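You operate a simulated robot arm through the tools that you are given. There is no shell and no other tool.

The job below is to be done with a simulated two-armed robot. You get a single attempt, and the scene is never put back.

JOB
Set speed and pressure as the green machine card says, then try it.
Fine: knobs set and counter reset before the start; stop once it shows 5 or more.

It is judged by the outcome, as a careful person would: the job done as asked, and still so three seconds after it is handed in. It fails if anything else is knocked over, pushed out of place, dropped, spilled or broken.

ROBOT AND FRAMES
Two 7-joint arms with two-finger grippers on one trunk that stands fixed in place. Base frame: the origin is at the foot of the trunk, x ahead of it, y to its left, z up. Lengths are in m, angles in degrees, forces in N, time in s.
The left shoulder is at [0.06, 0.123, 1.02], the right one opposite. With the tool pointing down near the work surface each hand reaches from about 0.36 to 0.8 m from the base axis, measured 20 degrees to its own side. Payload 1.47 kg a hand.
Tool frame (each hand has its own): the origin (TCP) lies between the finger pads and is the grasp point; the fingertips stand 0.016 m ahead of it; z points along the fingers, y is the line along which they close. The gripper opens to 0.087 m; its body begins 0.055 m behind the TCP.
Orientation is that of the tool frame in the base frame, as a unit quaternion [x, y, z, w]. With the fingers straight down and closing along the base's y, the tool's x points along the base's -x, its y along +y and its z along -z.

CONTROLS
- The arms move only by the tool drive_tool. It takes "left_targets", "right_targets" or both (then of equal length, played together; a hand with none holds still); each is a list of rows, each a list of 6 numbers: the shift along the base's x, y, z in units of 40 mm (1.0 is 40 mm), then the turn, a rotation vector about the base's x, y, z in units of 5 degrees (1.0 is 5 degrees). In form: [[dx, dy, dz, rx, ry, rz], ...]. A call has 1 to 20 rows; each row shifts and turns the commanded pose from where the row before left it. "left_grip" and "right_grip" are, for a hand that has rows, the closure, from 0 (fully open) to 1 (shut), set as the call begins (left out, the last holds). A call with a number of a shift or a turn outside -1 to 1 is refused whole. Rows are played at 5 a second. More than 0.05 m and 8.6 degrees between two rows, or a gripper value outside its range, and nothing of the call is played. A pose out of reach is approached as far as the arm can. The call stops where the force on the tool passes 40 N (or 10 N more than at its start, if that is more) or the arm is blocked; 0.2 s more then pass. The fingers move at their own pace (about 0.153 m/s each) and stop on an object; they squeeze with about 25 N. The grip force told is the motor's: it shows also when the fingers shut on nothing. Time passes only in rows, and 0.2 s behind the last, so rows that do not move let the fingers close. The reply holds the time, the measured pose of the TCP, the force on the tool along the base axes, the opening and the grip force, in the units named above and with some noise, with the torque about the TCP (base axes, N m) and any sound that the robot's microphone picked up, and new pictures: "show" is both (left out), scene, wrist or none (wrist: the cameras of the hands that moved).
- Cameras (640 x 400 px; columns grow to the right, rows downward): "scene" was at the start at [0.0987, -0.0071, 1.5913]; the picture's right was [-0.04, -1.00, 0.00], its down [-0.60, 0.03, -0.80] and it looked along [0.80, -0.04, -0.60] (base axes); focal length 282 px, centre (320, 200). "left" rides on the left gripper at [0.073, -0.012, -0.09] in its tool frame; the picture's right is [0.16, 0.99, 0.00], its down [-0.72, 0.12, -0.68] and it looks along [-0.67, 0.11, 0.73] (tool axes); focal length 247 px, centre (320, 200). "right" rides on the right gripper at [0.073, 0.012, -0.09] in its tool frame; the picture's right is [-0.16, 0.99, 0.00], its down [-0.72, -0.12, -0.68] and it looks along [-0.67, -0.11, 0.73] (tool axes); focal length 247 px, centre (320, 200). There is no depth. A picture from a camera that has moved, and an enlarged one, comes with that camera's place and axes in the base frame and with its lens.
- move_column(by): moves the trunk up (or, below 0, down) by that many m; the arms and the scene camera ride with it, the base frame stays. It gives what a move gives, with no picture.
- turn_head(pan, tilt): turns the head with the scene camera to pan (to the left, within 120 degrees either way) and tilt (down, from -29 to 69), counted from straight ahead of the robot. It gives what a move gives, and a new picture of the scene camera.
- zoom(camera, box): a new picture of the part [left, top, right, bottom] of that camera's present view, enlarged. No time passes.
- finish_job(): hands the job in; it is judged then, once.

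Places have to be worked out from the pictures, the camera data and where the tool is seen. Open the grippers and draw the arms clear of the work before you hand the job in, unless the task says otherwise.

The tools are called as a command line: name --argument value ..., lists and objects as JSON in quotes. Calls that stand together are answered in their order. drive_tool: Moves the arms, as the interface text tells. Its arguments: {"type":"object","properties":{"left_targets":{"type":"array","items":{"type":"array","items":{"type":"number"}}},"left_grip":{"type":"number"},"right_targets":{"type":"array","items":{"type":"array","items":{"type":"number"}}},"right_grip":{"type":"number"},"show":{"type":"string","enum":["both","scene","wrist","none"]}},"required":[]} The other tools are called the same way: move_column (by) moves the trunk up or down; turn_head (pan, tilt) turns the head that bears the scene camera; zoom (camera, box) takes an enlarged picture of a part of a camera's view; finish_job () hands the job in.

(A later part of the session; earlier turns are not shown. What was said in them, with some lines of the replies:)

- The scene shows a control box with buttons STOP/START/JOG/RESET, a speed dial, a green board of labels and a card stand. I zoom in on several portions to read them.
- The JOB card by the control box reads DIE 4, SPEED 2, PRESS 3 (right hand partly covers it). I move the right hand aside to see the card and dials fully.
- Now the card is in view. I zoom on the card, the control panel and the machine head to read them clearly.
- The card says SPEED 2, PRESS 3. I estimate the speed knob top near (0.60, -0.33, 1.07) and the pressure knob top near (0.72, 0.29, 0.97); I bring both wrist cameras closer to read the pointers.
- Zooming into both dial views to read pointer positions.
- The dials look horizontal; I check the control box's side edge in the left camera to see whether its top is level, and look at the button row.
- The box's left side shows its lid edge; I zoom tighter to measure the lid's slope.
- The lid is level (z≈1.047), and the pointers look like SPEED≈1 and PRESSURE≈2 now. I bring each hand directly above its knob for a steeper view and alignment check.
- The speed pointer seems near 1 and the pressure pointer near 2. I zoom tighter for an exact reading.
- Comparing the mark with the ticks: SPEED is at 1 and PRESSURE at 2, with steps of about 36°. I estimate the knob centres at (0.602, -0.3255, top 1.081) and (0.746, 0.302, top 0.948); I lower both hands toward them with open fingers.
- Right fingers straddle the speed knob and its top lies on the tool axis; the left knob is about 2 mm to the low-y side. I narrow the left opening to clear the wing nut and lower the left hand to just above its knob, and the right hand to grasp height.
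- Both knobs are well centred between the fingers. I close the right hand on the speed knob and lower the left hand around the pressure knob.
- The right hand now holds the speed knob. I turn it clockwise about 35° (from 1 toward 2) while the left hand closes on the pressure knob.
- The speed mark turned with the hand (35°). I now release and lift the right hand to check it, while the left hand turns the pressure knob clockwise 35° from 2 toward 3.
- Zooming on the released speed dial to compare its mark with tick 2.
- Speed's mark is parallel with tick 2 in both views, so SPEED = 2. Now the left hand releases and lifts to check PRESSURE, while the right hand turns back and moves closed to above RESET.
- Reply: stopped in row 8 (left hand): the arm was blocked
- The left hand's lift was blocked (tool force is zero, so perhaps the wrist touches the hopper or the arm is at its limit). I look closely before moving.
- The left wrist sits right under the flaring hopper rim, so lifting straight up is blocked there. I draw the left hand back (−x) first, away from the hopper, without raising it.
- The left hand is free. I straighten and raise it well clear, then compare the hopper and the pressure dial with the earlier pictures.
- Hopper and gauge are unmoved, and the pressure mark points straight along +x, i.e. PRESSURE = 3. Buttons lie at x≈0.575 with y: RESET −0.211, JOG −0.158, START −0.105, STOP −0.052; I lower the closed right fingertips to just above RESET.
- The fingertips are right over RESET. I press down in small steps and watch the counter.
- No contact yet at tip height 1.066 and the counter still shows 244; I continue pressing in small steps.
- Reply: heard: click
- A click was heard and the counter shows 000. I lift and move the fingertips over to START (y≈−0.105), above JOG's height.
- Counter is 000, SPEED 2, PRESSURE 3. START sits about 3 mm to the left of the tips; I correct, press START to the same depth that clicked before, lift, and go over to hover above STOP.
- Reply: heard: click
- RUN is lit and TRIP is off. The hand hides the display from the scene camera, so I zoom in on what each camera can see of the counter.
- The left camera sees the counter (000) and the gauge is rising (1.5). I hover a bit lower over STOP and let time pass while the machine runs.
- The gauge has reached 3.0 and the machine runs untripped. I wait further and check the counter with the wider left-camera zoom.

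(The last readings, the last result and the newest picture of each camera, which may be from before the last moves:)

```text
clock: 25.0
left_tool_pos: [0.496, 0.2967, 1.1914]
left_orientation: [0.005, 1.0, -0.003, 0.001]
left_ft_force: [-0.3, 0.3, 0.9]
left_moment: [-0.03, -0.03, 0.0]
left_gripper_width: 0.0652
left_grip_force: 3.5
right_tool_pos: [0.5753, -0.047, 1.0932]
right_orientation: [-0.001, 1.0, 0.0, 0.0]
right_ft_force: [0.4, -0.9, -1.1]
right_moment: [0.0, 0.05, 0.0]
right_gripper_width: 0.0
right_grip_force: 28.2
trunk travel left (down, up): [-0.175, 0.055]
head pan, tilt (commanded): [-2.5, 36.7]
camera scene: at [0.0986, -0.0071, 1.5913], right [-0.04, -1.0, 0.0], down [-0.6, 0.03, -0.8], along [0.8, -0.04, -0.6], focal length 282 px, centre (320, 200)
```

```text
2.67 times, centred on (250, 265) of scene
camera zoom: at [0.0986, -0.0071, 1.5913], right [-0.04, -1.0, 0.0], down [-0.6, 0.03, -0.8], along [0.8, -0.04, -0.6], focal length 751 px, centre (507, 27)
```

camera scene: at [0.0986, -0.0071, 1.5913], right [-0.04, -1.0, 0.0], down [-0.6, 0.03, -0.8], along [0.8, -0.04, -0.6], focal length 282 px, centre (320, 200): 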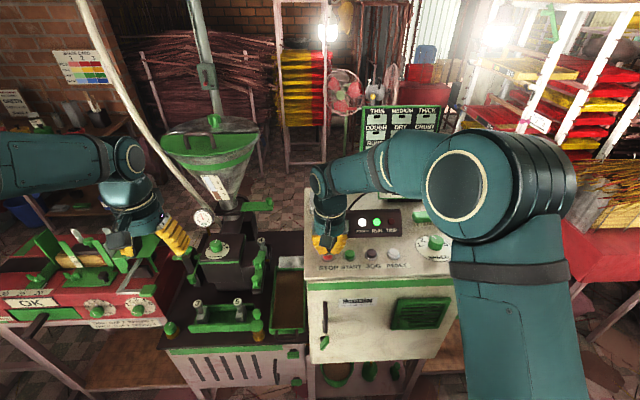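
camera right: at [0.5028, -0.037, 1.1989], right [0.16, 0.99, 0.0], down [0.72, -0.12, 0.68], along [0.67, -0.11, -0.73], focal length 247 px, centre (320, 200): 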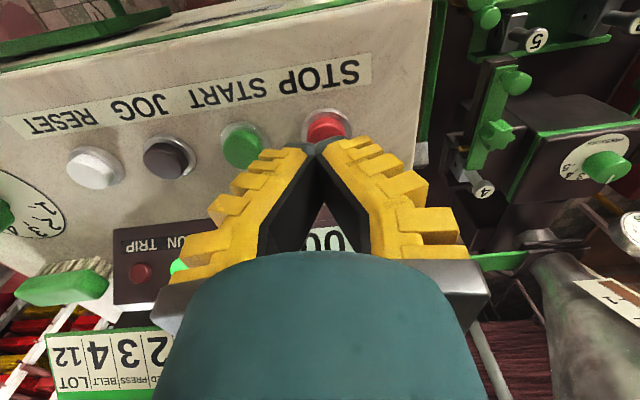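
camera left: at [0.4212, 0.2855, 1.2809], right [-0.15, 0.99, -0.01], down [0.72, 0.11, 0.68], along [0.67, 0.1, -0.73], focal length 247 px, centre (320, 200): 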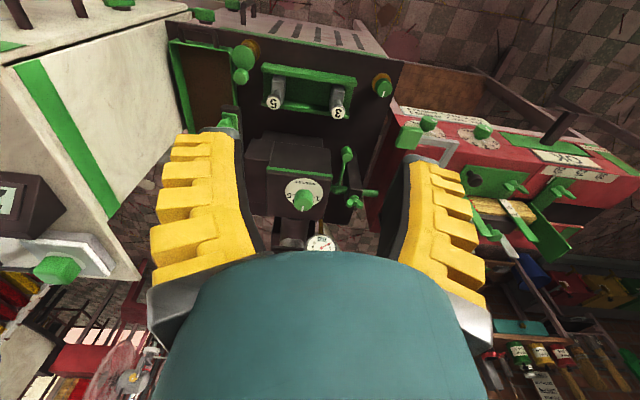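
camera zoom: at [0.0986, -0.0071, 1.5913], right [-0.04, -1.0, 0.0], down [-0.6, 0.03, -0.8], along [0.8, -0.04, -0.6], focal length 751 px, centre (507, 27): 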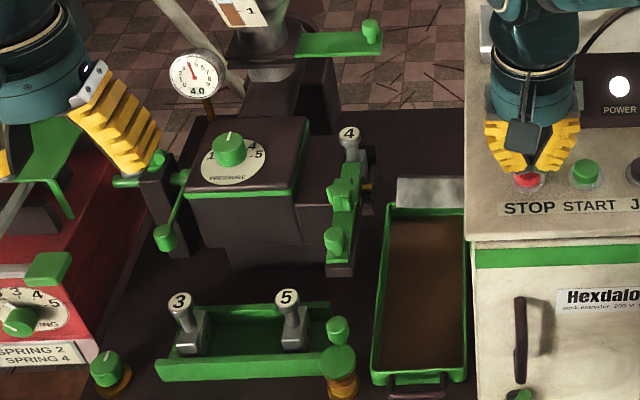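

The gauge is at 4.0 and the counter still 000. I wait two more seconds and watch both.

drive_tool --right_targets '[[0, 0, 0, 0, 0, 0], [0, 0, 0, 0, 0, 0], [0, 0, 0, 0, 0, 0], [0, 0, 0, 0, 0, 0], [0, 0, 0, 0, 0, 0], [0, 0, 0, 0, 0, 0], [0, 0, 0, 0, 0, 0], [0, 0, 0, 0, 0, 0]]' --right_grip 1 --show "scene"

zoom --camera "left" --box '[0, 100, 120, 260]'

zoom --camera "scene" --box '[170, 190, 330, 340]'

```text
clock: 26.8
left_tool_pos: [0.4945, 0.2956, 1.1913]
left_orientation: [0.005, 1.0, -0.003, 0.002]
left_ft_force: [-0.2, -0.2, 0.9]
left_moment: [0.02, 0.0, -0.01]
left_gripper_width: 0.0654
left_grip_force: 3.0
right_tool_pos: [0.5758, -0.0475, 1.0924]
right_orientation: [0.0, 1.0, 0.0, 0.0]
right_ft_force: [-0.4, 0.1, 0.1]
right_moment: [-0.02, 0.0, 0.0]
right_gripper_width: 0.0
right_grip_force: 28.1
trunk travel left (down, up): [-0.175, 0.055]
head pan, tilt (commanded): [-2.5, 36.7]
camera scene: at [0.0986, -0.0071, 1.5913], right [-0.04, -1.0, 0.0], down [-0.6, 0.03, -0.8], along [0.8, -0.04, -0.6], focal length 282 px, centre (320, 200)
```

scene: 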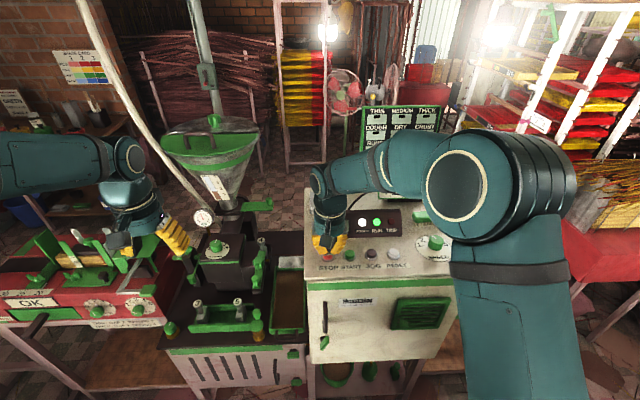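

```text
2.50 times, centred on (60, 180) of left
camera zoom: at [0.4222, 0.2856, 1.2804], right [-0.15, 0.99, -0.01], down [0.72, 0.11, 0.68], along [0.67, 0.1, -0.73], focal length 617 px, centre (970, 250)
```

zoom: 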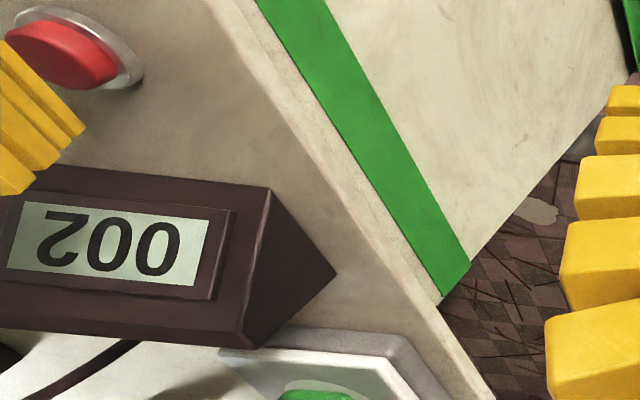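

```text
2.67 times, centred on (250, 265) of scene
camera zoom: at [0.0986, -0.0071, 1.5913], right [-0.04, -1.0, 0.0], down [-0.6, 0.03, -0.8], along [0.8, -0.04, -0.6], focal length 751 px, centre (507, 27)
```

zoom: 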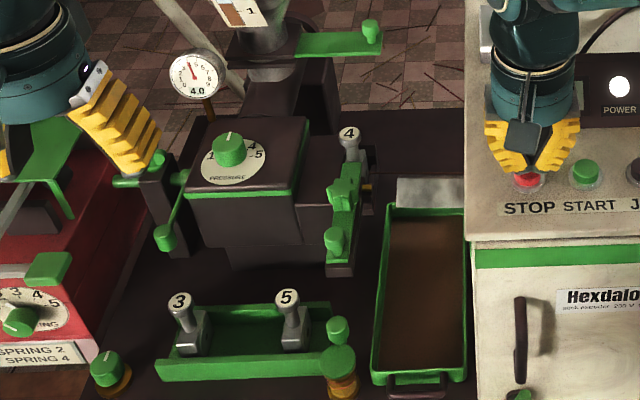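

The counter is now 002 with the gauge steady at 4.0. I keep waiting over STOP.

drive_tool --right_targets '[[0, 0, 0, 0, 0, 0], [0, 0, 0, 0, 0, 0], [0, 0, 0, 0, 0, 0], [0, 0, 0, 0, 0, 0], [0, 0, 0, 0, 0, 0], [0, 0, 0, 0, 0, 0], [0, 0, 0, 0, 0, 0], [0, 0, 0, 0, 0, 0], [0, 0, 0, 0, 0, 0], [0, 0, 0, 0, 0, 0], [0, 0, 0, 0, 0, 0]]' --right_grip 1 --show "none"

zoom --camera "left" --box '[0, 100, 120, 260]'

```text
clock: 29.2
left_tool_pos: [0.496, 0.2964, 1.1903]
left_orientation: [0.005, 1.0, -0.004, 0.002]
left_ft_force: [0.1, -0.8, 0.0]
left_moment: [0.02, 0.01, -0.01]
left_gripper_width: 0.0654
left_grip_force: 3.3
right_tool_pos: [0.5755, -0.0467, 1.0947]
right_orientation: [0.0, 1.0, 0.0, -0.001]
right_ft_force: [-0.1, 0.5, 0.7]
right_moment: [0.0, 0.02, 0.01]
right_gripper_width: 0.0
right_grip_force: 27.7
trunk travel left (down, up): [-0.175, 0.055]
head pan, tilt (commanded): [-2.5, 36.7]
```

```text
2.50 times, centred on (60, 180) of left
camera zoom: at [0.4222, 0.2856, 1.2804], right [-0.15, 0.99, -0.01], down [0.72, 0.11, 0.68], along [0.67, 0.1, -0.73], focal length 617 px, centre (970, 250)
```

zoom: 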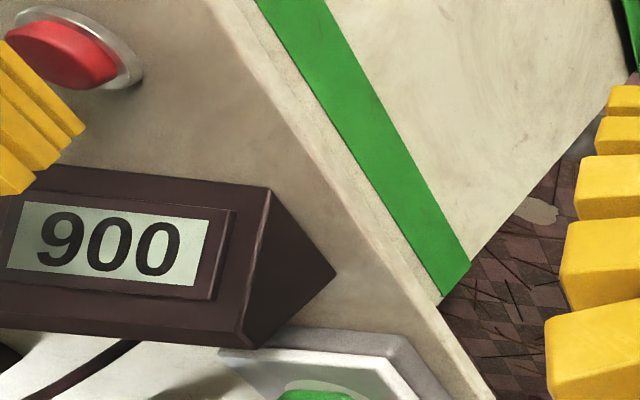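

Upside-down "900" is 006, so the counter shows at least 5. I press STOP to the same depth and lift off.

drive_tool --right_targets '[[0, 0, -0.3, 0, 0, 0], [0, 0, -0.2, 0, 0, 0], [0, 0, -0.03, 0, 0, 0], [0, 0, 0, 0, 0, 0], [0, 0, 0.5, 0, 0, 0], [0, 0, 0.5, 0, 0, 0]]' --right_grip 1 --show "both"

zoom --camera "left" --box '[0, 100, 120, 260]'

zoom --camera "scene" --box '[290, 190, 420, 280]'

```text
clock: 30.6
left_tool_pos: [0.496, 0.2953, 1.1923]
left_orientation: [0.005, 1.0, -0.004, 0.002]
left_ft_force: [-0.5, -0.5, -0.6]
left_moment: [-0.01, 0.0, -0.02]
left_gripper_width: 0.0655
left_grip_force: 3.8
right_tool_pos: [0.5737, -0.0454, 1.1124]
right_orientation: [0.0, 1.0, 0.0, -0.001]
right_ft_force: [0.2, -0.4, -1.1]
right_moment: [0.05, -0.02, 0.0]
right_gripper_width: 0.0
right_grip_force: 28.2
trunk travel left (down, up): [-0.175, 0.055]
head pan, tilt (commanded): [-2.5, 36.7]
heard: click
camera scene: at [0.0985, -0.0071, 1.5913], right [-0.04, -1.0, 0.0], down [-0.6, 0.03, -0.8], along [0.8, -0.04, -0.6], focal length 282 px, centre (320, 200)
camera right: at [0.5024, -0.0353, 1.2017], right [0.16, 0.99, 0.0], down [0.72, -0.12, 0.68], along [0.67, -0.11, -0.73], focal length 247 px, centre (320, 200)
```

scene: 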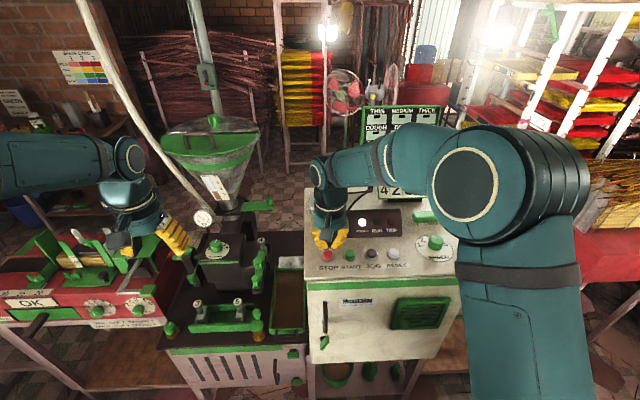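
right: 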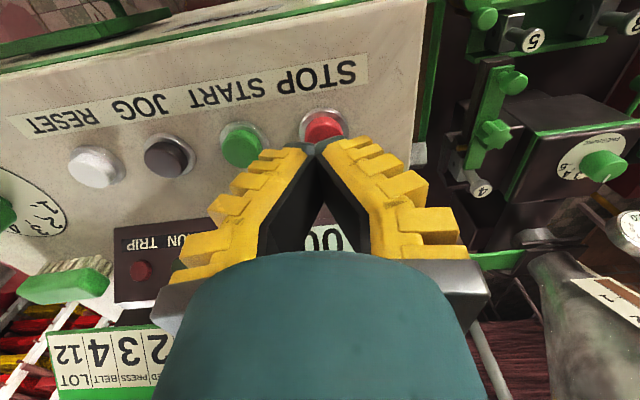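

```text
2.50 times, centred on (60, 180) of left
camera zoom: at [0.422, 0.2855, 1.2805], right [-0.15, 0.99, -0.01], down [0.72, 0.11, 0.68], along [0.68, 0.1, -0.73], focal length 617 px, centre (970, 250)
```

zoom: 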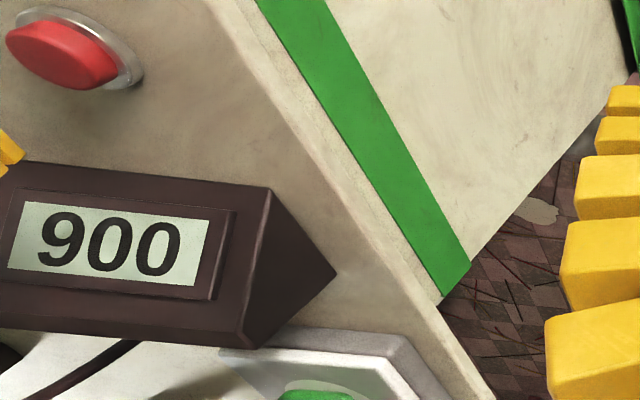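

```text
4.44 times, centred on (355, 235) of scene
camera zoom: at [0.0985, -0.0071, 1.5913], right [-0.04, -1.0, 0.0], down [-0.6, 0.03, -0.8], along [0.8, -0.04, -0.6], focal length 1252 px, centre (164, 44)
```

zoom: 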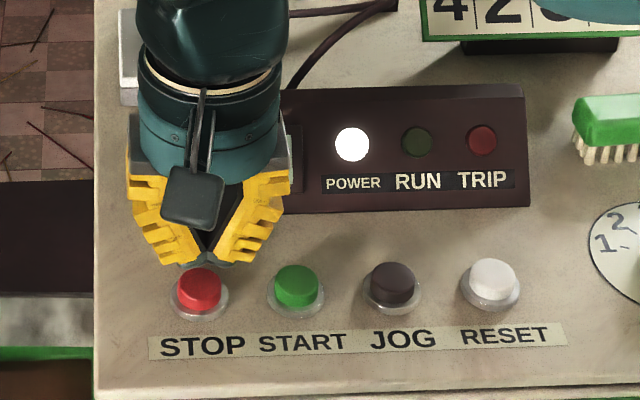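

RUN is off, TRIP off, and the counter stays at 006. I raise both hands, draw them back and open the grippers.

drive_tool --right_targets '[[0, 0, 0.9, 0, 0, 0], [0, 0, 0.9, 0, 0, 0], [-0.4, -0.3, 0.8, 0, 0, 0], [-0.7, -0.6, 0.5, 0, 0, 0], [-0.8, -0.8, 0.3, 0, 0, 0], [-0.8, -0.8, 0.3, 0, 0, 0], [-0.8, -0.8, 0.3, 0, 0, 0], [0, 0, 0, 0, 0, 0]]' --left_targets '[[0, 0, 0.5, 0, 0, 0], [-0.2, 0, 0.6, 0, 0, 0], [-0.2, 0, 0.6, 0, 0, 0], [-0.2, 0, 0.6, 0, 0, 0], [-0.2, 0, 0.6, 0, 0, 0], [-0.2, 0, 0.5, 0, 0, 0], [0, 0, 0, 0, 0, 0], [0, 0, 0, 0, 0, 0]]' --left_grip 0 --right_grip 0 --show "both"

zoom --camera "scene" --box '[300, 180, 480, 292]'

zoom --camera "scene" --box '[150, 190, 310, 350]'

```text
clock: 32.4
left_tool_pos: [0.4564, 0.2954, 1.3264]
left_orientation: [0.005, 1.0, -0.004, 0.001]
left_ft_force: [0.1, 0.3, -0.4]
left_moment: [0.0, 0.02, 0.01]
left_gripper_width: 0.087
left_grip_force: 0.0
right_tool_pos: [0.4364, -0.1795, 1.2723]
right_orientation: [-0.001, 1.0, 0.0, -0.001]
right_ft_force: [-0.5, -0.2, -0.4]
right_moment: [-0.02, 0.06, -0.01]
right_gripper_width: 0.087
right_grip_force: 0.0
trunk travel left (down, up): [-0.175, 0.055]
head pan, tilt (commanded): [-2.5, 36.7]
camera scene: at [0.0995, -0.0063, 1.5912], right [-0.04, -1.0, 0.0], down [-0.6, 0.03, -0.8], along [0.8, -0.04, -0.6], focal length 282 px, centre (320, 200)
camera right: at [0.3633, -0.1673, 1.3616], right [0.16, 0.99, 0.0], down [0.73, -0.11, 0.68], along [0.67, -0.11, -0.73], focal length 247 px, centre (320, 200)
camera left: at [0.3839, 0.2861, 1.416], right [-0.15, 0.99, -0.01], down [0.72, 0.11, 0.68], along [0.67, 0.1, -0.73], focal length 247 px, centre (320, 200)
```

scene: 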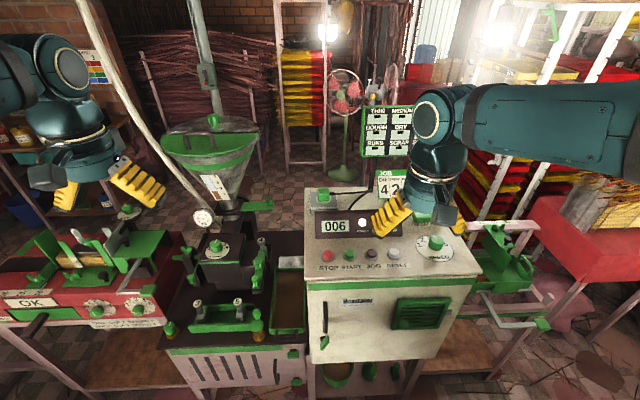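
right: 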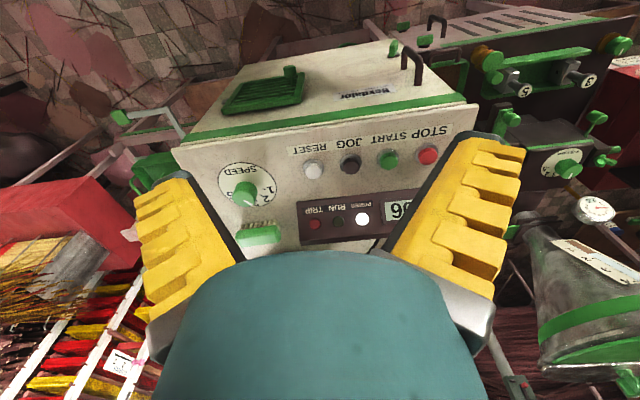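
left: 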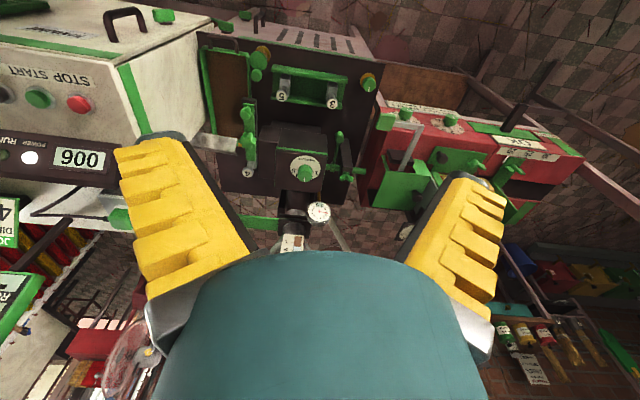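

```text
3.56 times, centred on (390, 236) of scene
camera zoom: at [0.0995, -0.0063, 1.5912], right [-0.04, -1.0, 0.0], down [-0.6, 0.03, -0.8], along [0.8, -0.04, -0.6], focal length 1002 px, centre (71, 72)
```

zoom: 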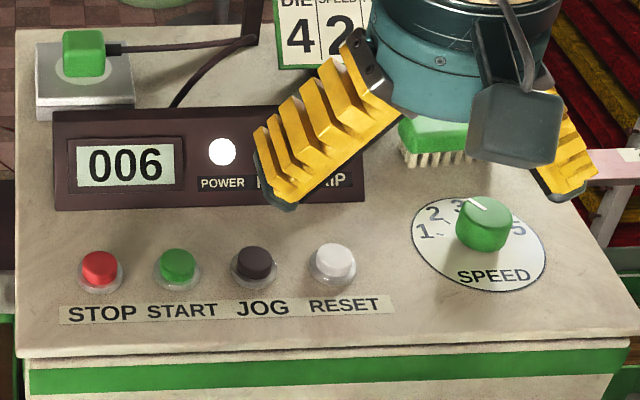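

```text
2.50 times, centred on (230, 270) of scene
camera zoom: at [0.0995, -0.0063, 1.5912], right [-0.04, -1.0, 0.0], down [-0.6, 0.03, -0.8], along [0.8, -0.04, -0.6], focal length 704 px, centre (545, 25)
```

zoom: 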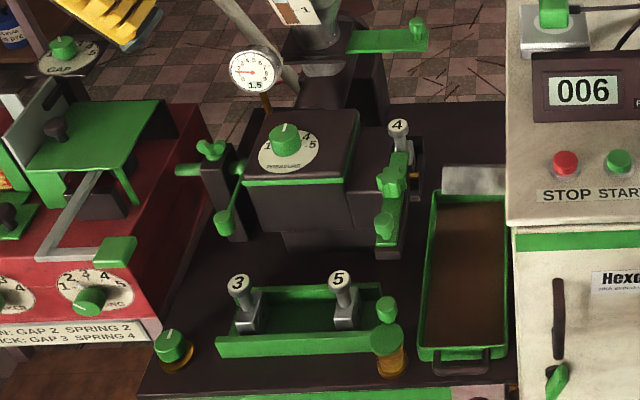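

The counter stays at 006, RUN is off, and the gauge is falling. SPEED points to 2 and PRESSURE to 3, nothing else has moved, and both hands are open and clear, so I hand the job in.

finish_job

```text
The job is handed in.
```

The job is done and handed in. SPEED is at 2 and PRESSURE at 3, as the green JOB card says. I reset the counter to 000 before starting and pressed STOP at 006, and RUN and TRIP are both off.

- **Knobs:** SPEED was at 1 and PRESSURE at 2 when I began. I compared each mark with its dial afterwards, and each is within about 2–3° of its number.
- **Run:** The gauge climbed to 4.0 and held there while the machine ran. It was falling when I last looked (1.5).
- **Left arm:** When I lifted the left hand off the PRESSURE knob, the arm was blocked, probably by the wrist meeting the hopper rim. I backed it out. The hopper, its label and the gauge look the same in the pictures before and after.

Both grippers are open and clear of the machines.
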